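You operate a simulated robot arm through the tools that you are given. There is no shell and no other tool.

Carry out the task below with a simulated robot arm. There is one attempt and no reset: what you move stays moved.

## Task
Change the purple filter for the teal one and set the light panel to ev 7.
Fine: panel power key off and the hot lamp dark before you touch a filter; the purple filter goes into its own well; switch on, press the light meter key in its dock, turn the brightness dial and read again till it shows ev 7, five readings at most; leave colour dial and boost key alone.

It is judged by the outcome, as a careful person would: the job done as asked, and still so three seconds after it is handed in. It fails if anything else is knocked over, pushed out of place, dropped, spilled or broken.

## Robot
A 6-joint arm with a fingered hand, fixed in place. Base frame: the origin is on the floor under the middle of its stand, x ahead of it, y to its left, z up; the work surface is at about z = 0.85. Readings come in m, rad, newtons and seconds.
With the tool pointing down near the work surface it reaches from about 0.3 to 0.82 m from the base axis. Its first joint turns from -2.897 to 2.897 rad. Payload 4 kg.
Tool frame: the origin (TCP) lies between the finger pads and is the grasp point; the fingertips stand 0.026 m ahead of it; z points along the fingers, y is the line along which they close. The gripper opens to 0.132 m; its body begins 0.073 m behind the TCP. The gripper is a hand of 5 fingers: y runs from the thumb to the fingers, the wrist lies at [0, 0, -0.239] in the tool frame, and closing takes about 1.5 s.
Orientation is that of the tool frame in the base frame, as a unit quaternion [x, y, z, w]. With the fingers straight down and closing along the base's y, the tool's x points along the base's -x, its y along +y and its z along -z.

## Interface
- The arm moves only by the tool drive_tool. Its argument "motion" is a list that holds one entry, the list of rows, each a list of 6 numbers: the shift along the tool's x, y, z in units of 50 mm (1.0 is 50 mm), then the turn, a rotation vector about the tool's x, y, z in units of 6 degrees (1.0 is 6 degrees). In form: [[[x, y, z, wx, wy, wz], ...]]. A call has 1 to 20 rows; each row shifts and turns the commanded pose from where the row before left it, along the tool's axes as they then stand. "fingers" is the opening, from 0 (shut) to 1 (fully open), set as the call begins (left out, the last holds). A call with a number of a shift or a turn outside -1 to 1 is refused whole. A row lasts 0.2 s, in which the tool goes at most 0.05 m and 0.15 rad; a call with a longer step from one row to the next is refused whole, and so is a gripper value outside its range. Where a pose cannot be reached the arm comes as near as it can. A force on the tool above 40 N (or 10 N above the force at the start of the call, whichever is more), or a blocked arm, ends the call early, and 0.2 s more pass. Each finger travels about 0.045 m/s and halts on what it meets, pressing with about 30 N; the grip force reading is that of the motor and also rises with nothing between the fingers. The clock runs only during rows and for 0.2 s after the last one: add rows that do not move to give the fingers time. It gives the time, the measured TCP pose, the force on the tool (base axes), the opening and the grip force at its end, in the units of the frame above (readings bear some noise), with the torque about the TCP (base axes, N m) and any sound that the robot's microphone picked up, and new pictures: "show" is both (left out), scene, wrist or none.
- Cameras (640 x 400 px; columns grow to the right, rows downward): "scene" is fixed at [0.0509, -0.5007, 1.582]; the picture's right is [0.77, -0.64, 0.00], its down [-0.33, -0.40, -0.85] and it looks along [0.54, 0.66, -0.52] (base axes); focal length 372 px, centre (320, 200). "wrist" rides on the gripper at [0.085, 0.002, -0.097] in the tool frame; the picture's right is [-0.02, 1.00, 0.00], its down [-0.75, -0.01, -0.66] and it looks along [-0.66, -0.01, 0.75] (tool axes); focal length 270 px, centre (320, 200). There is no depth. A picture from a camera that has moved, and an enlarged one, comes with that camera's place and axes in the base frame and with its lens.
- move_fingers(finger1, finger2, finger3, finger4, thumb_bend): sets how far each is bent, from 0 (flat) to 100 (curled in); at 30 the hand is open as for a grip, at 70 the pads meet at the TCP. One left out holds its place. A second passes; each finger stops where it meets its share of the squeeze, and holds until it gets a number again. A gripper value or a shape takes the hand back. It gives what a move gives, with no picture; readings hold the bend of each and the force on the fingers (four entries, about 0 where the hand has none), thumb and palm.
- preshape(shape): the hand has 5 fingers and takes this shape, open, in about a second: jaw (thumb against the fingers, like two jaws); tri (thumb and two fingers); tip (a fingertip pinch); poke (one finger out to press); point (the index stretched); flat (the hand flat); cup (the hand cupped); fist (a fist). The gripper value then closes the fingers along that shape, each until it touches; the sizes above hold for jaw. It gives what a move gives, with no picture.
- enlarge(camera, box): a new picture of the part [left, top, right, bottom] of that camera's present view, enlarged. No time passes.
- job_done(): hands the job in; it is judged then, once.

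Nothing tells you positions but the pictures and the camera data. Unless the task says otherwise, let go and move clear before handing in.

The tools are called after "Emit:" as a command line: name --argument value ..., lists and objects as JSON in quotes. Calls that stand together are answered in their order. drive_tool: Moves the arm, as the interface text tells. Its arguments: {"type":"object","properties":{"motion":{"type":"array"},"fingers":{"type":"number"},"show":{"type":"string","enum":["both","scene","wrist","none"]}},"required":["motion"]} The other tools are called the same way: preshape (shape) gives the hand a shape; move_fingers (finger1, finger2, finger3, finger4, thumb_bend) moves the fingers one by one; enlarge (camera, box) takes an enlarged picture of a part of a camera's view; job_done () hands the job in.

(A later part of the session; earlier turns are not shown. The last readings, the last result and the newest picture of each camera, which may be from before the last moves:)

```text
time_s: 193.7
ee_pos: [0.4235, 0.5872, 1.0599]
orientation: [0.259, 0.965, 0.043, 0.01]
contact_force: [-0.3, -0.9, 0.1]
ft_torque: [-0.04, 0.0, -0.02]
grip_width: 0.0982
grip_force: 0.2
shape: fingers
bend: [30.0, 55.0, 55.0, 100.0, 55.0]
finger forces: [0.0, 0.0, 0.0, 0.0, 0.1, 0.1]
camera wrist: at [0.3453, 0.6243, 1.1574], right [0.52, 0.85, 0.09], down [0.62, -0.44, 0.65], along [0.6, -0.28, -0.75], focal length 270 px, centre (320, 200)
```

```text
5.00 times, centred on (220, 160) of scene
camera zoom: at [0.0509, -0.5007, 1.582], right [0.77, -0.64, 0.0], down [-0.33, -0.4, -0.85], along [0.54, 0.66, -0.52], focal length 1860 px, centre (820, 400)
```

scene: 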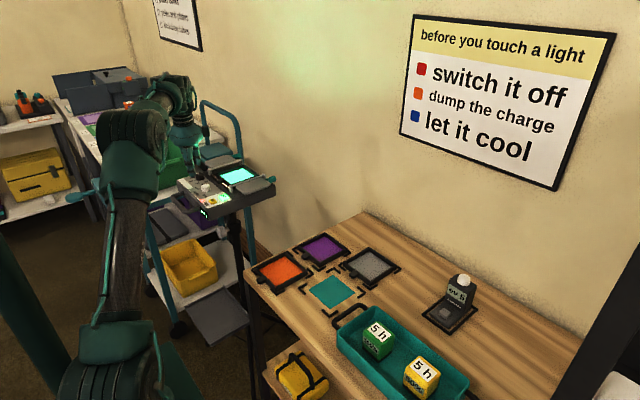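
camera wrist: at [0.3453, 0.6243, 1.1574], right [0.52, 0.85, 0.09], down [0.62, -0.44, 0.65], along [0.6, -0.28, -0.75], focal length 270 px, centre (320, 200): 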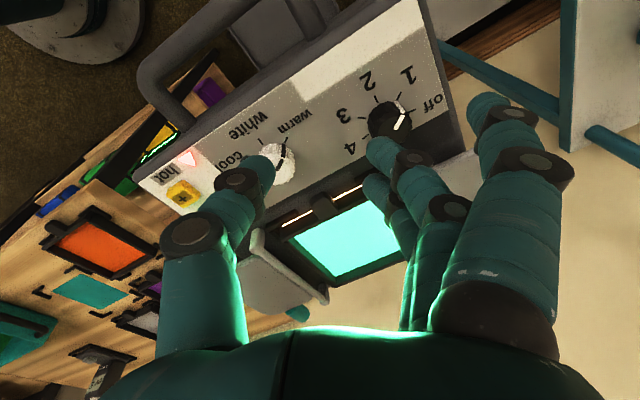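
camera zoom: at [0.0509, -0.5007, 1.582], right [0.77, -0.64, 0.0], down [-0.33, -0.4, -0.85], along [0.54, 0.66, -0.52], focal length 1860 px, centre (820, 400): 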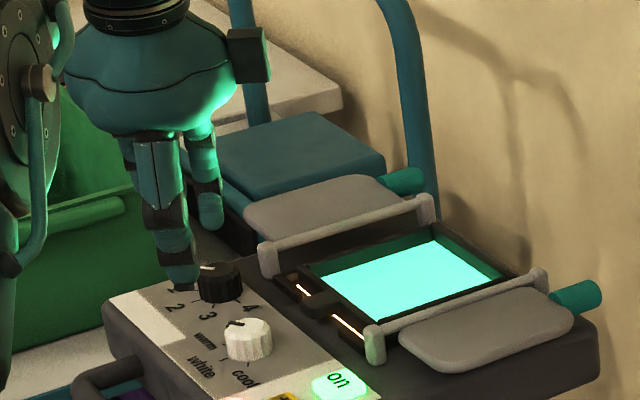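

The view confirms the dial centre at (0.454, 0.636), positions about 51° apart. I'll curl the index, open the pinch a little wider and move directly above the dial.

Emit:
move_fingers --finger1 100 --finger2 51 --finger3 51 --thumb_bend 51

Emit:
drive_tool --motion '[[[-0.025, 0.535, 0.148, 0, 0, 0], [-0.025, 0.535, 0.148, 0, 0, 0], [0, 0, 0, 0, 0, 0]]]'

Emit:
enlarge --camera "wrist" --box '[200, 60, 480, 260]'

Emit:
enlarge --camera "scene" --box '[180, 130, 260, 200]'

```text
time_s: 194.7
ee_pos: [0.4234, 0.587, 1.0603]
orientation: [0.258, 0.965, 0.043, 0.01]
contact_force: [0.5, 0.4, -0.3]
ft_torque: [-0.04, 0.02, 0.02]
grip_width: 0.0518
grip_force: 0.0
shape: fingers
bend: [100.0, 51.0, 51.0, 100.0, 51.0]
finger forces: [0.1, 0.0, 0.0, 0.0, 0.1, 0.1]
```

```text
time_s: 195.5
ee_pos: [0.4504, 0.628, 1.048]
orientation: [0.26, 0.965, 0.043, 0.013]
contact_force: [0.2, 0.6, 0.1]
ft_torque: [-0.01, -0.03, 0.01]
grip_width: 0.052
grip_force: 0.0
shape: fingers
bend: [100.0, 51.0, 51.0, 100.0, 51.0]
finger forces: [0.1, 0.0, 0.0, 0.0, 0.0, 0.1]
out of reach, approached as far as the arm can: row 2
camera wrist: at [0.3728, 0.6651, 1.1449], right [0.52, 0.85, 0.09], down [0.61, -0.44, 0.66], along [0.6, -0.28, -0.75], focal length 270 px, centre (320, 200)
```

scene: 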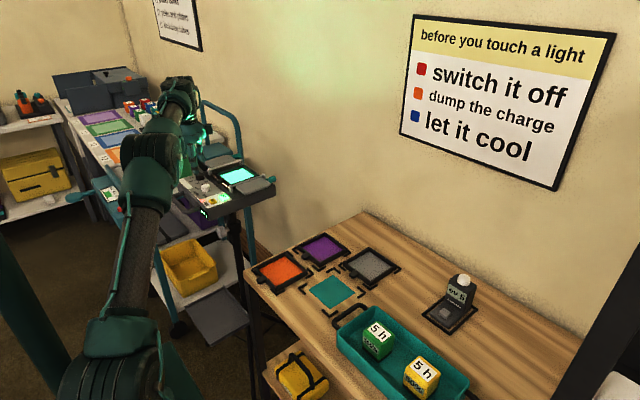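
wrist: 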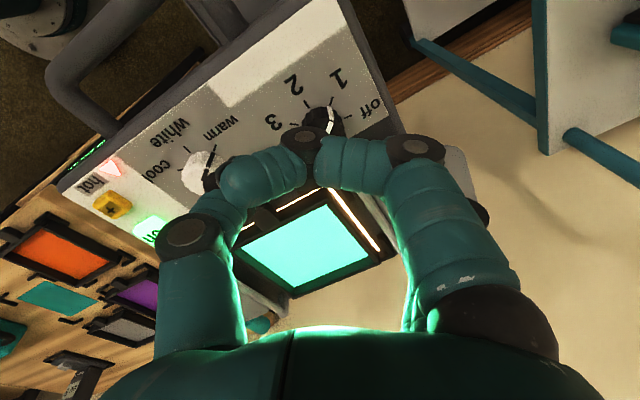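

```text
2.00 times, centred on (340, 160) of wrist
camera zoom: at [0.3728, 0.6651, 1.1449], right [0.52, 0.85, 0.09], down [0.61, -0.44, 0.66], along [0.6, -0.28, -0.75], focal length 541 px, centre (280, 280)
```

zoom: 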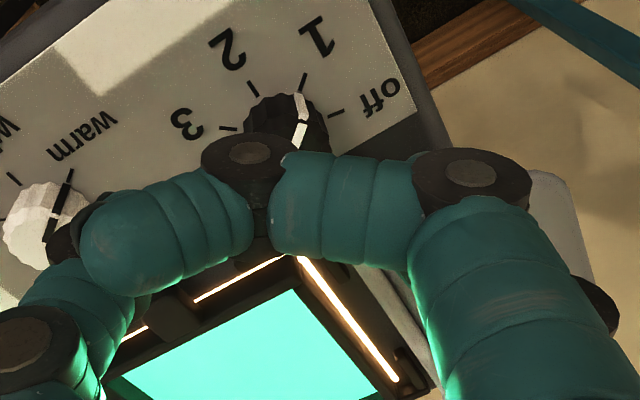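

```text
5.71 times, centred on (220, 165) of scene
camera zoom: at [0.0509, -0.5007, 1.582], right [0.77, -0.64, 0.0], down [-0.33, -0.4, -0.85], along [0.54, 0.66, -0.52], focal length 2125 px, centre (891, 400)
```

zoom: 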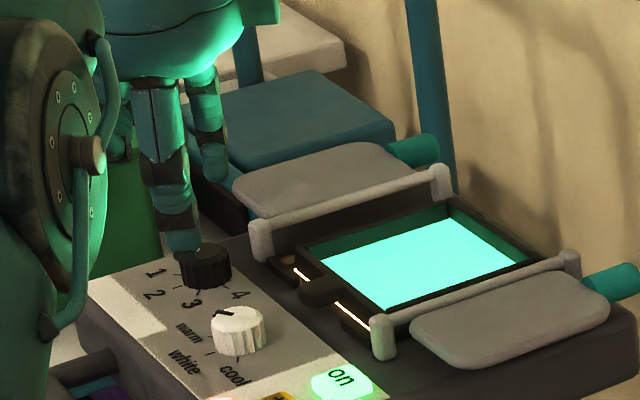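

Nearly above the dial, but at the edge of reach at this height. I'll lean the hand a further 5° and come down a little, which gains reach.

Emit:
drive_tool --motion '[[[0, 0, 0, -0.42, 0, 0], [0, 0, 0, -0.42, 0, 0], [0, 0, 0, 0, 0, 0]]]' --show "none"

Emit:
drive_tool --motion '[[[0, 0.03, 0.15, 0, 0, 0], [0, 0.01, 0.15, 0, 0, 0], [0, 0, 0, 0, 0, 0]]]' --show "none"

Emit:
enlarge --camera "scene" --box '[180, 130, 260, 200]'

Emit:
enlarge --camera "wrist" --box '[200, 60, 480, 260]'

```text
time_s: 196.3
ee_pos: [0.4521, 0.6267, 1.0498]
orientation: [0.258, 0.962, 0.085, 0.021]
contact_force: [-1.1, 0.3, -0.6]
ft_torque: [0.0, 0.05, -0.01]
grip_width: 0.0517
grip_force: 0.0
shape: fingers
bend: [100.0, 51.0, 51.0, 100.0, 51.0]
finger forces: [0.0, 0.0, 0.0, 0.0, 0.1, 0.0]
```

```text
time_s: 197.1
ee_pos: [0.4533, 0.6324, 1.035]
orientation: [0.257, 0.962, 0.086, 0.021]
contact_force: [0.8, 0.4, -0.3]
ft_torque: [-0.01, 0.01, 0.01]
grip_width: 0.0518
grip_force: 0.1
shape: fingers
bend: [100.0, 51.0, 51.0, 100.0, 51.0]
finger forces: [0.0, 0.1, 0.0, 0.1, 0.0, 0.0]
```

```text
5.71 times, centred on (220, 165) of scene
camera zoom: at [0.0509, -0.5007, 1.582], right [0.77, -0.64, 0.0], down [-0.33, -0.4, -0.85], along [0.54, 0.66, -0.52], focal length 2125 px, centre (891, 400)
```

zoom: 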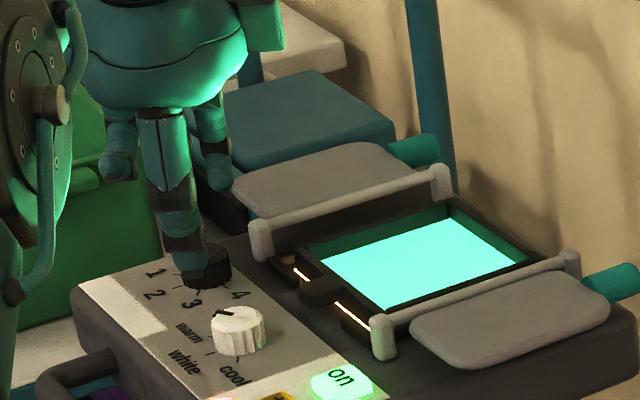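

```text
2.00 times, centred on (340, 160) of wrist
camera zoom: at [0.3718, 0.6617, 1.1314], right [0.51, 0.84, 0.18], down [0.59, -0.49, 0.64], along [0.63, -0.23, -0.74], focal length 541 px, centre (280, 280)
```

zoom: 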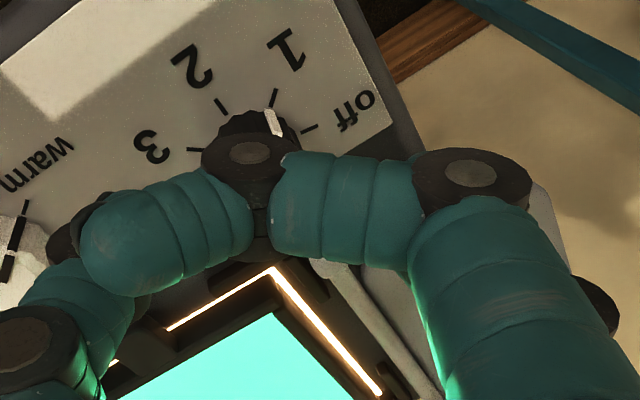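

Reach is fine here, but with this much lean the thumb hangs lower than the fingers. Since reach improves lower down, I'll try bringing the hand back upright at this height.

Emit:
drive_tool --motion '[[[0, 0, 0.1, 0.5, 0, 0], [0, 0, 0.1, 0.5, 0, 0], [0, 0, 0, 0, 0, 0]]]' --show "none"

Emit:
drive_tool --motion '[[[0, 0.03, 0, 0.35, 0, 0], [0, 0.03, 0, 0.35, 0, 0], [0, 0, 0, 0, 0, 0]]]' --show "none"

Emit:
enlarge --camera "scene" --box '[180, 130, 260, 200]'

```text
time_s: 197.9
ee_pos: [0.4555, 0.6342, 1.0242]
orientation: [0.258, 0.965, 0.035, 0.009]
contact_force: [0.8, 0.0, -0.5]
ft_torque: [0.01, -0.01, 0.02]
grip_width: 0.0518
grip_force: 0.0
shape: fingers
bend: [100.0, 51.0, 51.0, 100.0, 51.0]
finger forces: [0.0, 0.0, 0.0, 0.0, 0.1, 0.0]
```

```text
time_s: 198.7
ee_pos: [0.4524, 0.631, 1.0216]
orientation: [0.259, 0.966, 0.0, -0.001]
contact_force: [-0.2, -0.3, 0.0]
ft_torque: [-0.01, 0.0, 0.02]
grip_width: 0.052
grip_force: 0.1
shape: fingers
bend: [100.0, 51.0, 51.0, 100.0, 51.0]
finger forces: [0.0, 0.1, 0.0, 0.0, 0.0, 0.1]
out of reach, approached as far as the arm can: row 2
```

```text
5.71 times, centred on (220, 165) of scene
camera zoom: at [0.0509, -0.5007, 1.582], right [0.77, -0.64, 0.0], down [-0.33, -0.4, -0.85], along [0.54, 0.66, -0.52], focal length 2125 px, centre (891, 400)
```

zoom: 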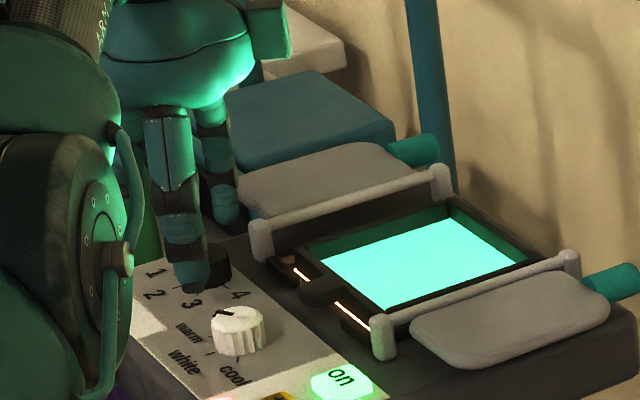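

Upright is just at the limit; about 4° of lean is enough. I'll set that, centre on the dial and lower beside it.

Emit:
drive_tool --motion '[[[0, 0, 0.03, -0.35, 0, 0], [0, 0.03, 0.03, -0.33, 0, 0], [0, 0.03, 0.05, 0, 0, 0], [0, 0, 0, 0, 0, 0]]]' --show "none"

Emit:
enlarge --camera "scene" --box '[180, 130, 260, 200]'

Emit:
enlarge --camera "wrist" --box '[200, 60, 480, 260]'

```text
time_s: 199.7
ee_pos: [0.4538, 0.6344, 1.0185]
orientation: [0.259, 0.965, 0.035, 0.008]
contact_force: [1.2, -0.6, -0.1]
ft_torque: [0.0, 0.0, 0.0]
grip_width: 0.0518
grip_force: 0.0
shape: fingers
bend: [100.0, 51.0, 51.0, 100.0, 51.0]
finger forces: [0.1, 0.0, 0.1, 0.1, 0.1, 0.0]
```

```text
5.71 times, centred on (220, 165) of scene
camera zoom: at [0.0509, -0.5007, 1.582], right [0.77, -0.64, 0.0], down [-0.33, -0.4, -0.85], along [0.54, 0.66, -0.52], focal length 2125 px, centre (891, 400)
```

zoom: 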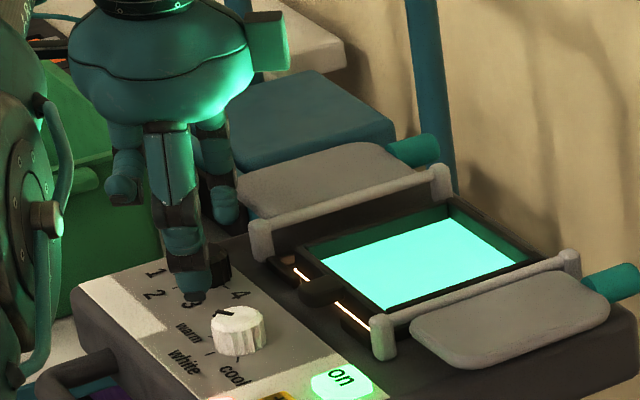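

```text
2.00 times, centred on (340, 160) of wrist
camera zoom: at [0.3777, 0.6726, 1.1143], right [0.52, 0.85, 0.07], down [0.62, -0.43, 0.65], along [0.59, -0.29, -0.75], focal length 541 px, centre (280, 280)
```

zoom: 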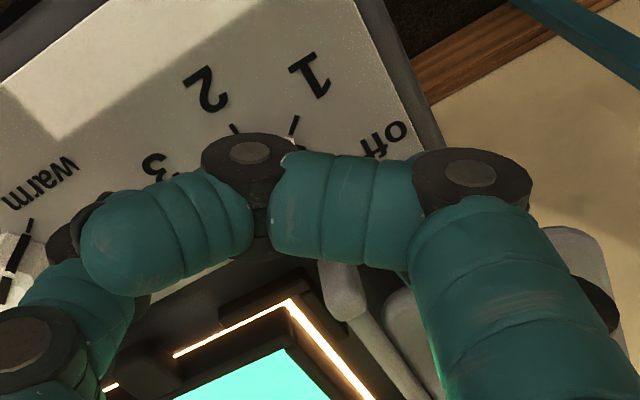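

Positioned: the thumb and fingers straddle the dial. I'll lower 3 mm and close gently on it.

Emit:
drive_tool --motion '[[[0, -0.004, 0.06, 0, 0, 0], [0, 0, 0, 0, 0, 0]]]' --show "none"

Emit:
move_fingers --finger2 57 --finger3 57 --thumb_bend 57

Emit:
move_fingers --finger2 61 --finger3 61 --thumb_bend 61

Emit:
enlarge --camera "scene" --box '[180, 130, 260, 200]'

```text
time_s: 200.3
ee_pos: [0.4543, 0.6342, 1.0149]
orientation: [0.258, 0.965, 0.034, 0.009]
contact_force: [0.2, 0.0, -0.2]
ft_torque: [-0.02, 0.01, -0.05]
grip_width: 0.0518
grip_force: 0.0
shape: fingers
bend: [100.0, 51.0, 51.0, 100.0, 51.0]
finger forces: [0.0, 0.0, 0.0, 0.1, 0.2, 0.1]
```

```text
time_s: 201.3
ee_pos: [0.4539, 0.6344, 1.0143]
orientation: [0.259, 0.965, 0.034, 0.009]
contact_force: [0.1, 0.0, 0.0]
ft_torque: [-0.01, 0.0, 0.01]
grip_width: 0.0496
grip_force: 0.1
shape: fingers
bend: [100.0, 56.0, 56.0, 100.0, 56.0]
finger forces: [0.0, 0.0, 0.0, 0.0, 0.0, 0.0]
```

```text
time_s: 202.3
ee_pos: [0.454, 0.635, 1.0143]
orientation: [0.259, 0.965, 0.034, 0.009]
contact_force: [-0.2, 0.1, -0.4]
ft_torque: [0.0, 0.0, 0.0]
grip_width: 0.0474
grip_force: 0.0
shape: fingers
bend: [100.0, 61.0, 61.0, 100.0, 61.0]
finger forces: [0.1, 0.1, 0.0, 0.0, 0.1, 0.0]
```

```text
5.71 times, centred on (220, 165) of scene
camera zoom: at [0.0509, -0.5007, 1.582], right [0.77, -0.64, 0.0], down [-0.33, -0.4, -0.85], along [0.54, 0.66, -0.52], focal length 2125 px, centre (891, 400)
```

zoom: 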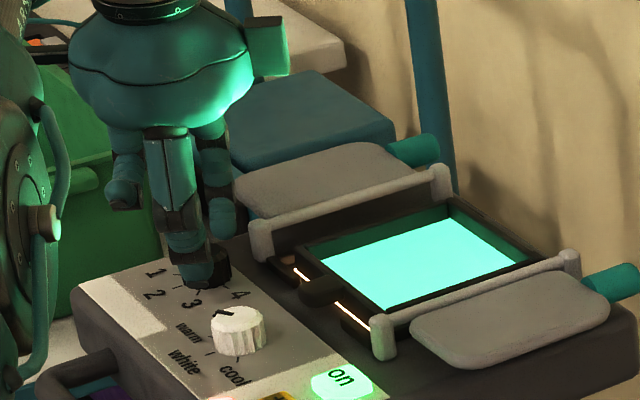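

No contact yet; the dial is a bit slimmer than I judged. Closing further.

Emit:
move_fingers --finger2 64 --finger3 64 --thumb_bend 64

Emit:
enlarge --camera "scene" --box '[180, 130, 260, 200]'

Emit:
enlarge --camera "wrist" --box '[200, 60, 480, 260]'

```text
time_s: 203.3
ee_pos: [0.4533, 0.6344, 1.0141]
orientation: [0.258, 0.966, 0.034, 0.009]
contact_force: [-1.1, -1.7, -0.6]
ft_torque: [-0.07, 0.03, -0.02]
grip_width: 0.0467
grip_force: 1.4
shape: fingers
bend: [100.0, 64.0, 64.0, 100.0, 63.0]
finger forces: [0.0, 0.0, 0.0, 0.0, 1.8, 0.0]
```

```text
5.71 times, centred on (220, 165) of scene
camera zoom: at [0.0509, -0.5007, 1.582], right [0.77, -0.64, 0.0], down [-0.33, -0.4, -0.85], along [0.54, 0.66, -0.52], focal length 2125 px, centre (891, 400)
```

zoom: 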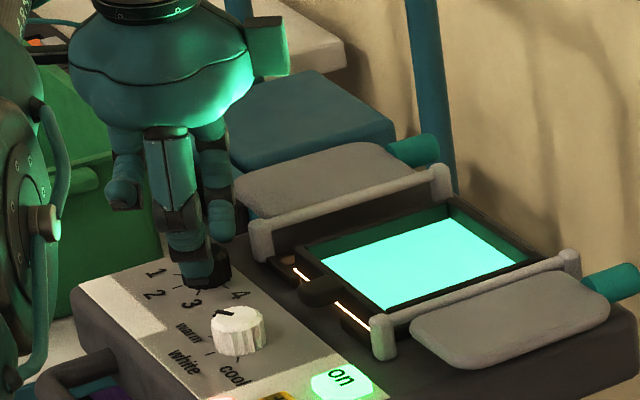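

```text
2.00 times, centred on (340, 160) of wrist
camera zoom: at [0.3772, 0.6725, 1.1114], right [0.52, 0.85, 0.07], down [0.62, -0.43, 0.65], along [0.59, -0.3, -0.75], focal length 541 px, centre (280, 280)
```

zoom: 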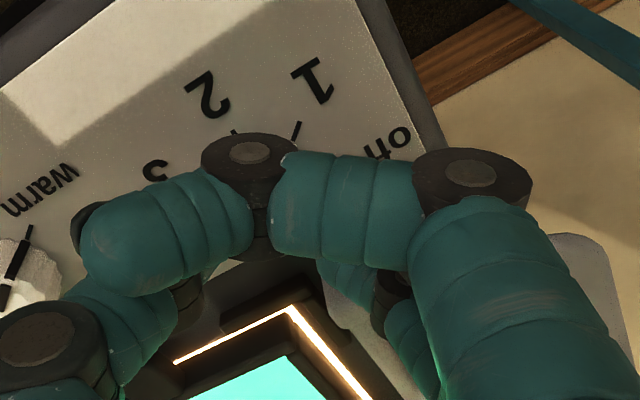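

The fingers are passing above the dial while the thumb touches its side, so the dial is lower than I thought. I'll open, rise, turn the hand so both sides sit level (yaw near 0), and come down lower.

Emit:
move_fingers --finger2 53 --finger3 53 --thumb_bend 53

Emit:
drive_tool --motion '[[[0, 0.01, -0.2, 0, 0, 0], [0, 0, 0, 0, 0, -0.9], [0, 0, 0, 0, 0, -0.9], [0, 0, 0, 0, 0, -0.9], [0, 0, 0, 0, 0, -0.9], [0, 0, 0, 0, 0, -0.9], [0, 0, 0, 0, 0, -0.9], [0, 0, 0, 0, 0, 0]]]'

Emit:
enlarge --camera "wrist" --box '[200, 60, 480, 260]'

Emit:
enlarge --camera "scene" --box '[180, 130, 260, 200]'

```text
time_s: 204.3
ee_pos: [0.4535, 0.6339, 1.0143]
orientation: [0.259, 0.965, 0.033, 0.007]
contact_force: [0.0, 0.3, -0.6]
ft_torque: [-0.02, 0.0, -0.04]
grip_width: 0.0508
grip_force: 0.0
shape: fingers
bend: [100.0, 53.0, 53.0, 100.0, 53.0]
finger forces: [0.0, 0.1, 0.0, 0.0, 0.0, 0.0]
```

```text
time_s: 206.1
ee_pos: [0.4522, 0.6348, 1.0234]
orientation: [-0.021, 0.999, 0.03, 0.017]
contact_force: [-0.1, 0.3, -0.3]
ft_torque: [0.04, 0.04, -0.04]
grip_width: 0.0508
grip_force: 0.1
shape: fingers
bend: [100.0, 53.0, 53.0, 100.0, 53.0]
finger forces: [0.1, 0.1, 0.0, 0.0, 0.0, 0.0]
camera wrist: at [0.3644, 0.6281, 1.1176], right [-0.02, 1.0, 0.06], down [0.73, -0.02, 0.68], along [0.68, 0.06, -0.73], focal length 270 px, centre (320, 200)
```

scene: 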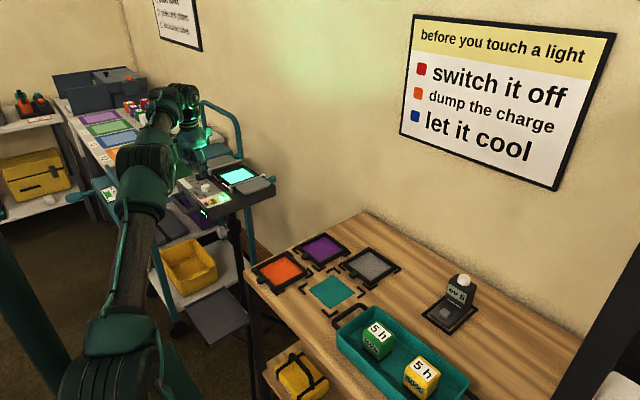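
wrist: 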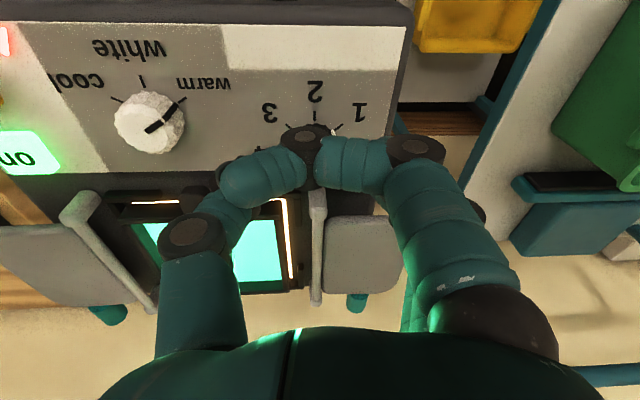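

```text
2.00 times, centred on (340, 160) of wrist
camera zoom: at [0.3644, 0.6281, 1.1176], right [-0.02, 1.0, 0.06], down [0.73, -0.02, 0.68], along [0.68, 0.06, -0.73], focal length 541 px, centre (280, 280)
```

zoom: 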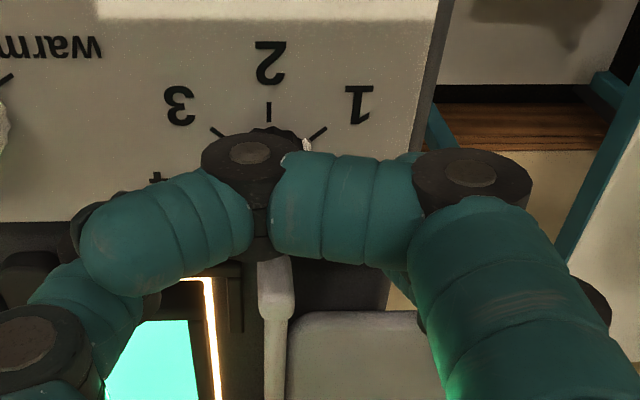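

```text
5.71 times, centred on (220, 165) of scene
camera zoom: at [0.0509, -0.5007, 1.582], right [0.77, -0.64, 0.0], down [-0.33, -0.4, -0.85], along [0.54, 0.66, -0.52], focal length 2125 px, centre (891, 400)
```

zoom: 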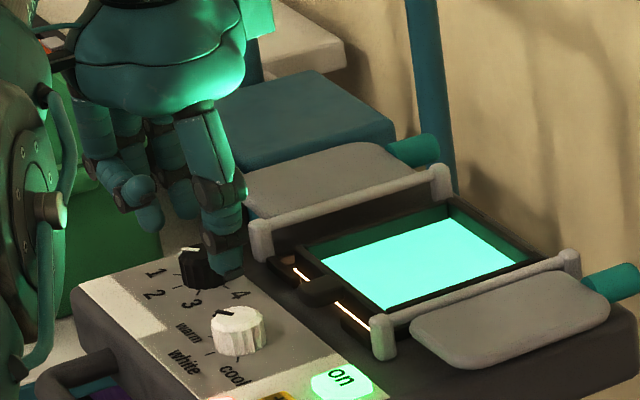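

Now the thumb is on the right of the dial and the fingers on the left. I'll lower until just above the panel surface.

Emit:
drive_tool --motion '[[[0.005, -0.008, 0.14, 0, 0, 0], [0.005, -0.008, 0.13, 0, 0, 0], [0, 0, 0, 0, 0, 0]]]' --show "none"

Emit:
drive_tool --motion '[[[0.001, -0.002, 0.03, 0, 0, 0], [0, 0, 0, 0, 0, 0]]]' --show "none"

Emit:
drive_tool --motion '[[[0.001, -0.002, 0.03, 0, 0, 0], [0, 0, 0, 0, 0, 0]]]' --show "none"

```text
time_s: 206.9
ee_pos: [0.4538, 0.6354, 1.0104]
orientation: [-0.021, 0.999, 0.031, 0.018]
contact_force: [-0.3, 0.0, -0.2]
ft_torque: [0.0, -0.04, -0.01]
grip_width: 0.0506
grip_force: 0.0
shape: fingers
bend: [100.0, 53.0, 53.0, 100.0, 53.0]
finger forces: [0.0, 0.0, 0.1, 0.0, 0.1, 0.0]
```

```text
time_s: 207.5
ee_pos: [0.4535, 0.637, 1.0084]
orientation: [-0.021, 0.999, 0.03, 0.018]
contact_force: [-0.7, 0.7, -0.1]
ft_torque: [-0.02, -0.02, 0.01]
grip_width: 0.0506
grip_force: 0.0
shape: fingers
bend: [100.0, 53.0, 53.0, 100.0, 53.0]
finger forces: [0.0, 0.1, 0.1, 0.0, 0.0, 0.0]
```

```text
time_s: 208.1
ee_pos: [0.453, 0.6364, 1.009]
orientation: [-0.02, 0.999, 0.03, 0.018]
contact_force: [-0.3, 0.2, -0.4]
ft_torque: [0.04, 0.02, -0.01]
grip_width: 0.0509
grip_force: 0.0
shape: fingers
bend: [100.0, 53.0, 53.0, 100.0, 53.0]
finger forces: [0.1, 0.1, 0.1, 0.1, 0.1, 0.0]
```

Emit:
drive_tool --motion '[[[0.001, -0.002, 0.03, 0, 0, 0], [0, 0, 0, 0, 0, 0]]]' --show "none"

Emit:
move_fingers --finger2 61 --finger3 61 --thumb_bend 61

Emit:
move_fingers --finger2 64 --finger3 64 --thumb_bend 64

Emit:
enlarge --camera "scene" --box '[180, 130, 260, 200]'

```text
time_s: 208.7
ee_pos: [0.4528, 0.6355, 1.0054]
orientation: [-0.021, 0.999, 0.03, 0.018]
contact_force: [0.8, 0.3, 0.3]
ft_torque: [-0.01, 0.02, -0.01]
grip_width: 0.0507
grip_force: 0.1
shape: fingers
bend: [100.0, 53.0, 53.0, 100.0, 53.0]
finger forces: [0.1, 0.0, 0.1, 0.1, 0.0, 0.1]
```

```text
time_s: 209.7
ee_pos: [0.4543, 0.6353, 1.0063]
orientation: [-0.021, 0.999, 0.03, 0.018]
contact_force: [0.0, 0.0, -0.2]
ft_torque: [-0.01, -0.03, -0.01]
grip_width: 0.0472
grip_force: 0.0
shape: fingers
bend: [100.0, 61.0, 61.0, 100.0, 61.0]
finger forces: [0.0, 0.0, 0.1, 0.1, 0.1, 0.0]
```

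```text
time_s: 210.7
ee_pos: [0.4547, 0.6351, 1.0069]
orientation: [-0.021, 0.999, 0.03, 0.018]
contact_force: [0.2, -2.6, -0.6]
ft_torque: [-0.08, 0.03, 0.03]
grip_width: 0.0469
grip_force: 1.4
shape: fingers
bend: [100.0, 64.0, 64.0, 100.0, 63.0]
finger forces: [0.1, 0.0, 0.1, 0.0, 2.9, 0.0]
```

```text
5.71 times, centred on (220, 165) of scene
camera zoom: at [0.0509, -0.5007, 1.582], right [0.77, -0.64, 0.0], down [-0.33, -0.4, -0.85], along [0.54, 0.66, -0.52], focal length 2125 px, centre (891, 400)
```

zoom: 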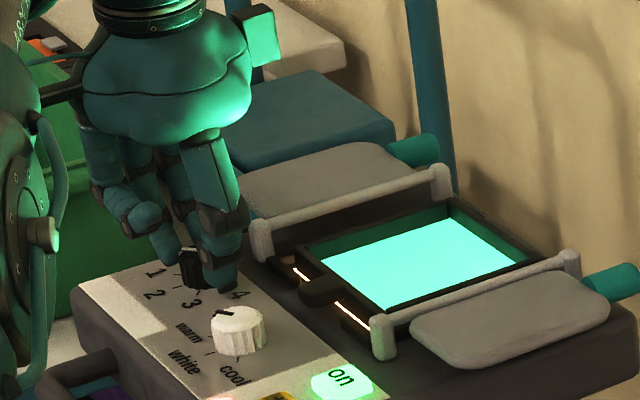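

The thumb touches but the fingers don't. I'll look closely at how they sit around the dial.

Emit:
enlarge --camera "scene" --box '[190, 140, 230, 175]'

Emit:
enlarge --camera "wrist" --box '[240, 80, 400, 200]'

```text
11.43 times, centred on (210, 158) of scene
camera zoom: at [0.0509, -0.5007, 1.582], right [0.77, -0.64, 0.0], down [-0.33, -0.4, -0.85], along [0.54, 0.66, -0.52], focal length 4250 px, centre (1577, 686)
```

zoom: 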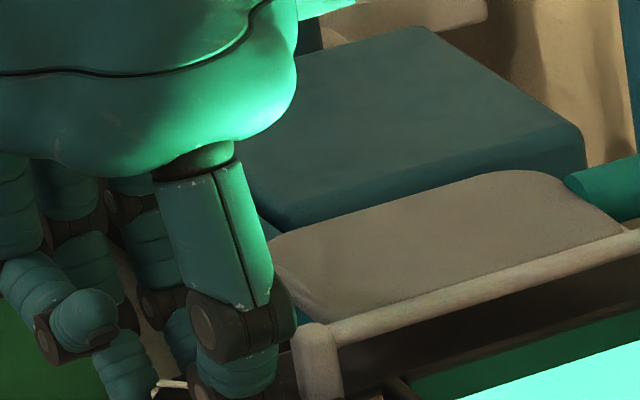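

```text
3.33 times, centred on (320, 140) of wrist
camera zoom: at [0.3651, 0.628, 1.1005], right [-0.02, 1.0, 0.06], down [0.73, -0.03, 0.68], along [0.68, 0.06, -0.73], focal length 901 px, centre (320, 400)
```

zoom: 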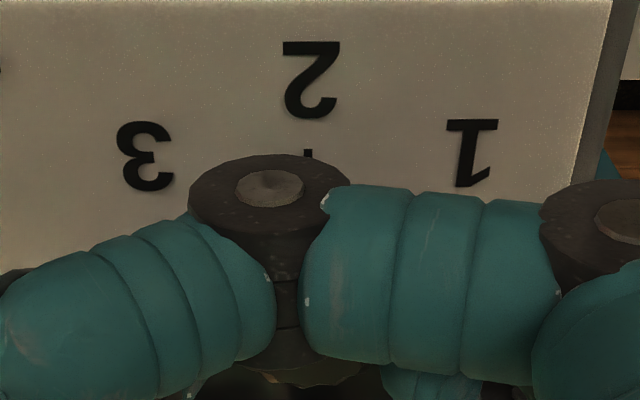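

Emit:
enlarge --camera "scene" --box '[185, 155, 235, 195]'

Emit:
enlarge --camera "wrist" --box '[260, 160, 400, 240]'

```text
10.00 times, centred on (210, 175) of scene
camera zoom: at [0.0509, -0.5007, 1.582], right [0.77, -0.64, 0.0], down [-0.33, -0.4, -0.85], along [0.54, 0.66, -0.52], focal length 3719 px, centre (1420, 450)
```

zoom: 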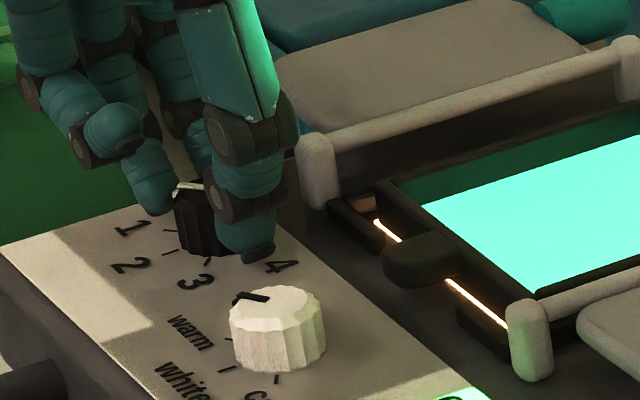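

```text
4.57 times, centred on (330, 200) of wrist
camera zoom: at [0.3651, 0.628, 1.1005], right [-0.02, 1.0, 0.06], down [0.73, -0.03, 0.68], along [0.68, 0.06, -0.73], focal length 1236 px, centre (274, 200)
```

zoom: 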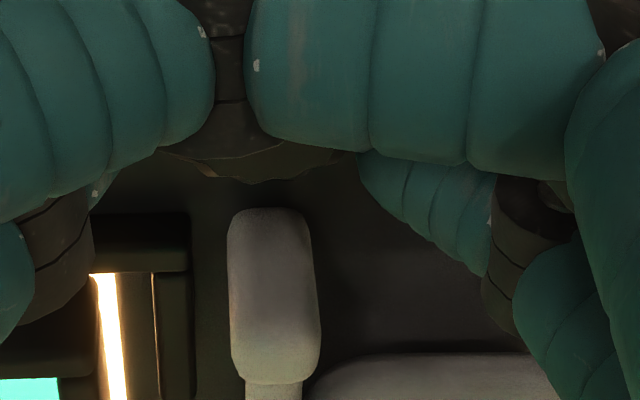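

The view shows the fingers right beside the dial and the thumb touching it; they only need to close slightly more.

Emit:
move_fingers --finger2 67 --finger3 67 --thumb_bend 65

Emit:
move_fingers --finger2 70 --finger3 70 --thumb_bend 66

Emit:
enlarge --camera "scene" --box '[185, 155, 235, 195]'

```text
time_s: 211.7
ee_pos: [0.4531, 0.6354, 1.0065]
orientation: [-0.02, 0.999, 0.03, 0.017]
contact_force: [-0.2, -0.8, -1.6]
ft_torque: [-0.03, 0.0, 0.01]
grip_width: 0.0469
grip_force: 3.0
shape: fingers
bend: [100.0, 65.0, 65.0, 100.0, 63.0]
finger forces: [0.1, 1.2, 1.4, 0.0, 4.1, 0.1]
```

```text
time_s: 212.7
ee_pos: [0.4538, 0.6344, 1.0056]
orientation: [-0.021, 0.999, 0.029, 0.018]
contact_force: [1.0, 1.0, -2.3]
ft_torque: [0.01, -0.01, -0.03]
grip_width: 0.0469
grip_force: 5.8
shape: fingers
bend: [100.0, 66.0, 65.0, 100.0, 63.0]
finger forces: [0.0, 3.1, 3.2, 0.1, 5.5, 0.0]
```

```text
10.00 times, centred on (210, 175) of scene
camera zoom: at [0.0509, -0.5007, 1.582], right [0.77, -0.64, 0.0], down [-0.33, -0.4, -0.85], along [0.54, 0.66, -0.52], focal length 3719 px, centre (1420, 450)
```

zoom: 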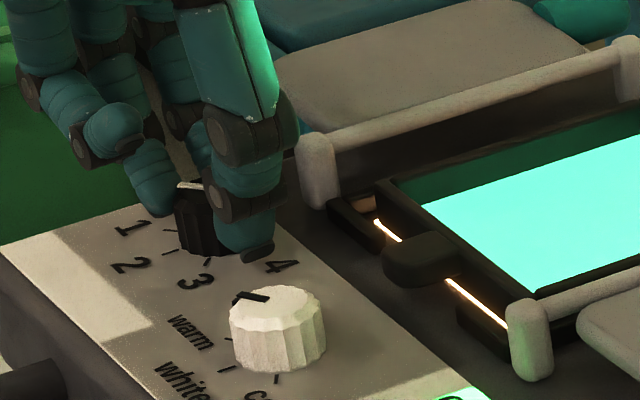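

A balanced light grip on the dial. I'll tighten it and turn counter-clockwise (1 → 2 → 3), first part way.

Emit:
move_fingers --finger2 77 --finger3 77 --thumb_bend 73

Emit:
drive_tool --motion '[[[0, 0, 0, 0, 0, -0.8], [0, 0, 0, 0, 0, -0.9], [0, 0, 0, 0, 0, -0.9], [0, 0, 0, 0, 0, -0.9], [0, 0, 0, 0, 0, 0]]]' --show "none"

Emit:
enlarge --camera "scene" --box '[180, 150, 240, 220]'

```text
time_s: 213.7
ee_pos: [0.4532, 0.6362, 1.0056]
orientation: [-0.021, 0.999, 0.03, 0.017]
contact_force: [0.0, 1.1, -8.2]
ft_torque: [-0.02, 0.0, 0.02]
grip_width: 0.0462
grip_force: 15.6
shape: fingers
bend: [100.0, 69.0, 68.0, 100.0, 66.0]
finger forces: [0.0, 8.1, 8.0, 0.0, 14.5, 0.0]
```

```text
time_s: 214.9
ee_pos: [0.4534, 0.6352, 1.0053]
orientation: [-0.203, 0.979, 0.027, 0.023]
contact_force: [-1.7, 4.7, -5.6]
ft_torque: [0.11, 0.02, -0.02]
grip_width: 0.0463
grip_force: 15.1
shape: fingers
bend: [100.0, 69.0, 68.0, 100.0, 66.0]
finger forces: [0.0, 9.0, 9.0, 0.0, 12.1, 0.1]
```

```text
5.71 times, centred on (210, 185) of scene
camera zoom: at [0.0509, -0.5007, 1.582], right [0.77, -0.64, 0.0], down [-0.33, -0.4, -0.85], along [0.54, 0.66, -0.52], focal length 2125 px, centre (949, 286)
```

zoom: 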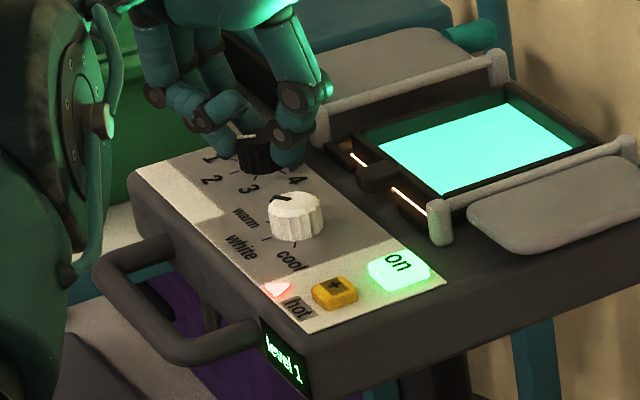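

The grip holds and the hand has turned about 21°. Continuing the turn.

Emit:
drive_tool --motion '[[[0, 0, 0, 0, 0, -0.9], [0, 0, 0, 0, 0, -0.9], [0, 0, 0, 0, 0, -0.9], [0, 0, 0, 0, 0, 0]]]' --show "none"

Emit:
enlarge --camera "scene" --box '[180, 150, 240, 220]'

```text
time_s: 215.9
ee_pos: [0.4529, 0.6363, 1.0064]
orientation: [-0.339, 0.94, 0.023, 0.026]
contact_force: [-0.3, 2.1, -4.6]
ft_torque: [0.07, 0.07, 0.01]
grip_width: 0.0458
grip_force: 16.1
shape: fingers
bend: [100.0, 70.0, 69.0, 100.0, 66.0]
finger forces: [0.1, 9.1, 8.7, 0.0, 14.5, 0.1]
```

```text
5.71 times, centred on (210, 185) of scene
camera zoom: at [0.0509, -0.5007, 1.582], right [0.77, -0.64, 0.0], down [-0.33, -0.4, -0.85], along [0.54, 0.66, -0.52], focal length 2125 px, centre (949, 286)
```

zoom: 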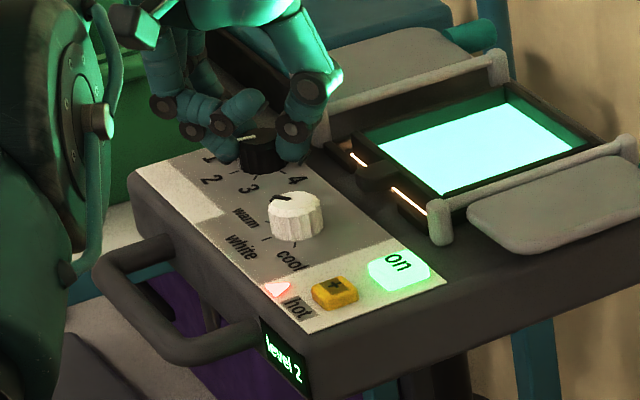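

Level 2 now shows. A few more degrees, then I'll release, turn the hand back and take a second grip.

Emit:
drive_tool --motion '[[[0, 0, 0, 0, 0, -0.8], [0, 0, 0, 0, 0, -0.7], [0, 0, 0, 0, 0, 0]]]' --show "none"

Emit:
move_fingers --finger2 62 --finger3 62 --thumb_bend 60

Emit:
move_fingers --finger2 55 --finger3 55 --thumb_bend 56

Emit:
enlarge --camera "scene" --box '[180, 150, 240, 220]'

```text
time_s: 216.7
ee_pos: [0.4526, 0.6344, 1.0061]
orientation: [-0.412, 0.911, 0.021, 0.028]
contact_force: [-3.0, 4.8, -6.3]
ft_torque: [0.15, 0.12, 0.08]
grip_width: 0.0458
grip_force: 16.1
shape: fingers
bend: [100.0, 70.0, 69.0, 100.0, 66.0]
finger forces: [0.0, 9.5, 9.5, 0.0, 13.0, 0.0]
```

```text
time_s: 217.7
ee_pos: [0.4531, 0.6341, 1.0059]
orientation: [-0.411, 0.911, 0.021, 0.029]
contact_force: [-0.3, -0.2, -0.3]
ft_torque: [0.02, 0.01, -0.01]
grip_width: 0.0475
grip_force: 0.1
shape: fingers
bend: [100.0, 62.0, 62.0, 100.0, 60.0]
finger forces: [0.0, 0.1, 0.1, 0.0, 0.0, 0.0]
```

```text
time_s: 218.7
ee_pos: [0.4533, 0.6335, 1.0058]
orientation: [-0.411, 0.911, 0.021, 0.028]
contact_force: [0.5, 0.3, -0.4]
ft_torque: [0.01, -0.02, -0.01]
grip_width: 0.0494
grip_force: 0.1
shape: fingers
bend: [100.0, 55.0, 55.0, 100.0, 56.0]
finger forces: [0.1, 0.1, 0.1, 0.0, 0.1, 0.0]
```

```text
5.71 times, centred on (210, 185) of scene
camera zoom: at [0.0509, -0.5007, 1.582], right [0.77, -0.64, 0.0], down [-0.33, -0.4, -0.85], along [0.54, 0.66, -0.52], focal length 2125 px, centre (949, 286)
```

zoom: 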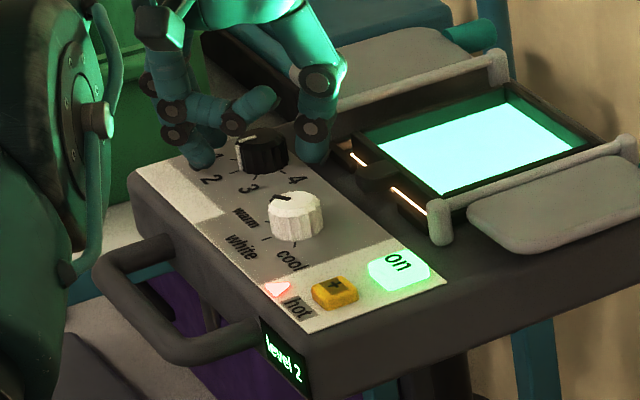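

Level 2 is set and the dial released. I'll rise a little, turn the hand back 54° and come down on the same axis for a second grip.

Emit:
drive_tool --motion '[[[0, 0, -0.36, 0, 0, 0], [0, 0, 0, 0, 0, 0.9], [0, 0, 0, 0, 0, 0.9], [0, 0, 0, 0, 0, 0.9], [0, 0, 0, 0, 0, 0.9], [0, 0, 0, 0, 0, 0.9], [0, 0, 0, 0, 0, 0.9], [0, 0, 0, 0, 0, 0.9], [0, 0, 0, 0, 0, 0.9], [0, 0, 0, 0, 0, 0.9], [0, 0, 0, 0, 0, 0.9], [0, 0, 0, 0, 0, 0]]]'

Emit:
enlarge --camera "scene" --box '[180, 140, 240, 210]'

```text
time_s: 221.3
ee_pos: [0.4537, 0.6332, 1.0239]
orientation: [0.049, 0.998, 0.031, 0.016]
contact_force: [-0.4, -0.1, 0.2]
ft_torque: [0.01, 0.03, -0.03]
grip_width: 0.0494
grip_force: 0.2
shape: fingers
bend: [100.0, 55.0, 55.0, 100.0, 56.0]
finger forces: [0.0, 0.0, 0.0, 0.0, 0.1, 0.0]
camera wrist: at [0.3654, 0.6377, 1.1187], right [0.12, 0.99, 0.06], down [0.73, -0.13, 0.68], along [0.68, -0.03, -0.73], focal length 270 px, centre (320, 200)
```

scene: 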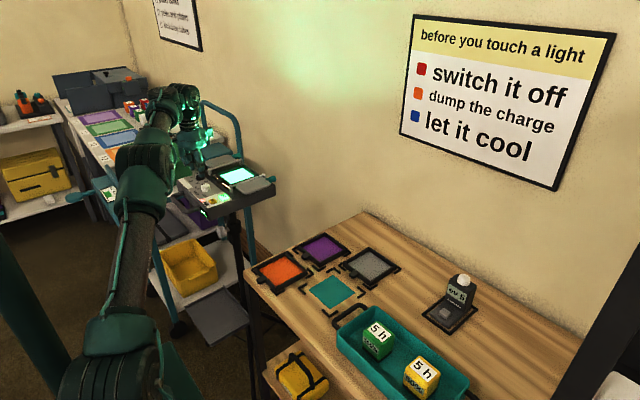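
wrist: 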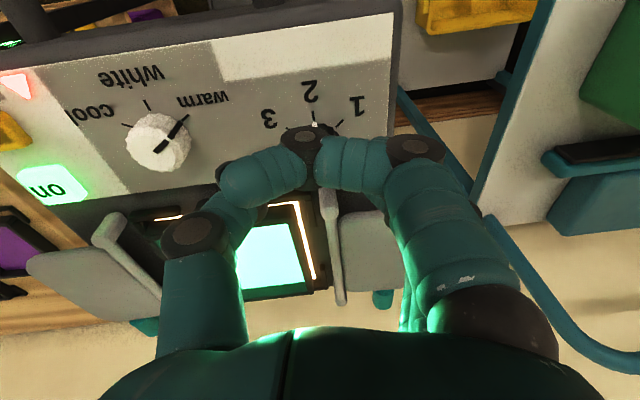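

```text
5.71 times, centred on (210, 175) of scene
camera zoom: at [0.0509, -0.5007, 1.582], right [0.77, -0.64, 0.0], down [-0.33, -0.4, -0.85], along [0.54, 0.66, -0.52], focal length 2125 px, centre (949, 343)
```

zoom: 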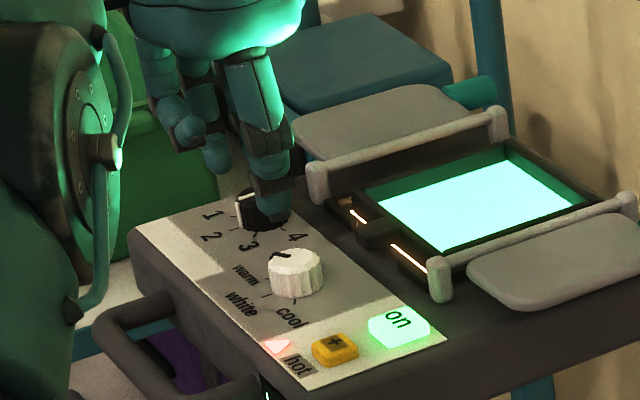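

Second grip: lowering back to the dial and closing.

Emit:
drive_tool --motion '[[[0, 0.01, 0.18, 0, 0, 0], [0, 0.01, 0.18, 0, 0, 0], [0, 0, 0, 0, 0, 0]]]' --show "none"

Emit:
move_fingers --finger2 63 --finger3 63 --thumb_bend 62

Emit:
move_fingers --finger2 68 --finger3 68 --thumb_bend 66

Emit:
move_fingers --finger2 77 --finger3 77 --thumb_bend 73

Emit:
enlarge --camera "scene" --box '[180, 150, 240, 220]'

```text
time_s: 222.1
ee_pos: [0.4524, 0.6355, 1.0061]
orientation: [0.048, 0.998, 0.032, 0.015]
contact_force: [1.7, -1.0, 5.1]
ft_torque: [-0.15, -0.01, 0.04]
grip_width: 0.0493
grip_force: 2.9
shape: fingers
bend: [100.0, 55.0, 55.0, 100.0, 56.0]
finger forces: [0.0, 0.0, 0.0, 0.0, 5.1, 0.1]
```

```text
time_s: 223.1
ee_pos: [0.4537, 0.6347, 1.0052]
orientation: [0.047, 0.998, 0.031, 0.016]
contact_force: [-0.9, -0.5, 0.2]
ft_torque: [0.0, -0.02, -0.02]
grip_width: 0.0472
grip_force: 0.4
shape: fingers
bend: [100.0, 63.0, 63.0, 100.0, 61.0]
finger forces: [0.0, 0.0, 0.0, 0.0, 0.9, 0.1]
```

```text
time_s: 224.1
ee_pos: [0.4537, 0.6358, 1.0059]
orientation: [0.047, 0.998, 0.031, 0.016]
contact_force: [0.0, -1.7, -2.3]
ft_torque: [-0.05, 0.04, 0.02]
grip_width: 0.0466
grip_force: 3.8
shape: fingers
bend: [100.0, 65.0, 65.0, 100.0, 63.0]
finger forces: [0.1, 1.8, 2.0, 0.1, 5.1, 0.2]
```

```text
time_s: 225.1
ee_pos: [0.4529, 0.6358, 1.0041]
orientation: [0.048, 0.998, 0.031, 0.016]
contact_force: [-0.7, 1.2, -8.4]
ft_torque: [-0.01, 0.01, 0.01]
grip_width: 0.0456
grip_force: 14.8
shape: fingers
bend: [100.0, 69.0, 68.0, 100.0, 66.0]
finger forces: [0.1, 7.5, 8.1, 0.0, 14.1, 0.0]
```

```text
5.71 times, centred on (210, 185) of scene
camera zoom: at [0.0509, -0.5007, 1.582], right [0.77, -0.64, 0.0], down [-0.33, -0.4, -0.85], along [0.54, 0.66, -0.52], focal length 2125 px, centre (949, 286)
```

zoom: 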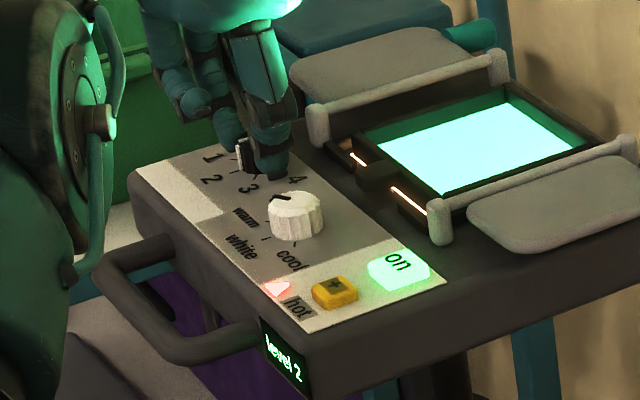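

Firm again. Turning on toward level 3.

Emit:
drive_tool --motion '[[[0, 0, 0, 0, 0, -0.8], [0, 0, 0, 0, 0, -0.9], [0, 0, 0, 0, 0, -0.9], [0, 0, 0, 0, 0, -0.9], [0, 0, 0, 0, 0, -0.9], [0, 0, 0, 0, 0, -0.9], [0, 0, 0, 0, 0, 0]]]' --show "none"

Emit:
enlarge --camera "scene" --box '[180, 150, 240, 220]'

Emit:
drive_tool --motion '[[[0, 0, 0, 0, 0, -0.9], [0, 0, 0, 0, 0, -0.9], [0, 0, 0, 0, 0, -0.7], [0, 0, 0, 0, 0, 0]]]' --show "none"

Emit:
enlarge --camera "scene" --box '[180, 150, 240, 220]'

```text
time_s: 226.7
ee_pos: [0.4523, 0.6355, 1.0054]
orientation: [-0.229, 0.973, 0.025, 0.023]
contact_force: [-5.2, -3.3, -11.5]
ft_torque: [-0.01, 0.15, -0.03]
grip_width: 0.0462
grip_force: 14.5
shape: fingers
bend: [100.0, 70.0, 69.0, 100.0, 66.0]
finger forces: [0.0, 8.3, 6.3, 0.0, 14.4, 0.0]
```

```text
5.71 times, centred on (210, 185) of scene
camera zoom: at [0.0509, -0.5007, 1.582], right [0.77, -0.64, 0.0], down [-0.33, -0.4, -0.85], along [0.54, 0.66, -0.52], focal length 2125 px, centre (949, 286)
```

zoom: 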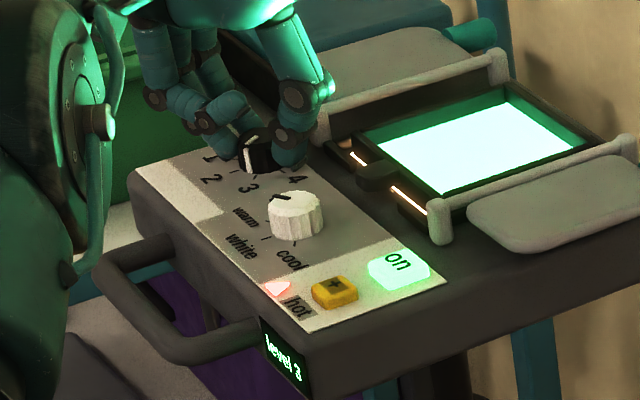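

```text
time_s: 227.7
ee_pos: [0.4531, 0.6356, 1.0054]
orientation: [-0.354, 0.935, 0.022, 0.026]
contact_force: [-10.3, -6.0, -12.3]
ft_torque: [-0.08, 0.28, 0.01]
grip_width: 0.0463
grip_force: 14.5
shape: fingers
bend: [100.0, 70.0, 69.0, 100.0, 66.0]
finger forces: [0.1, 10.8, 6.1, 0.1, 12.5, 0.1]
```

```text
5.71 times, centred on (210, 185) of scene
camera zoom: at [0.0509, -0.5007, 1.582], right [0.77, -0.64, 0.0], down [-0.33, -0.4, -0.85], along [0.54, 0.66, -0.52], focal length 2125 px, centre (949, 286)
```

zoom: 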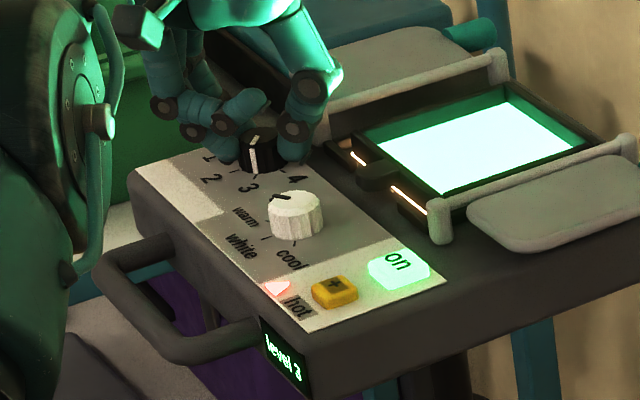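

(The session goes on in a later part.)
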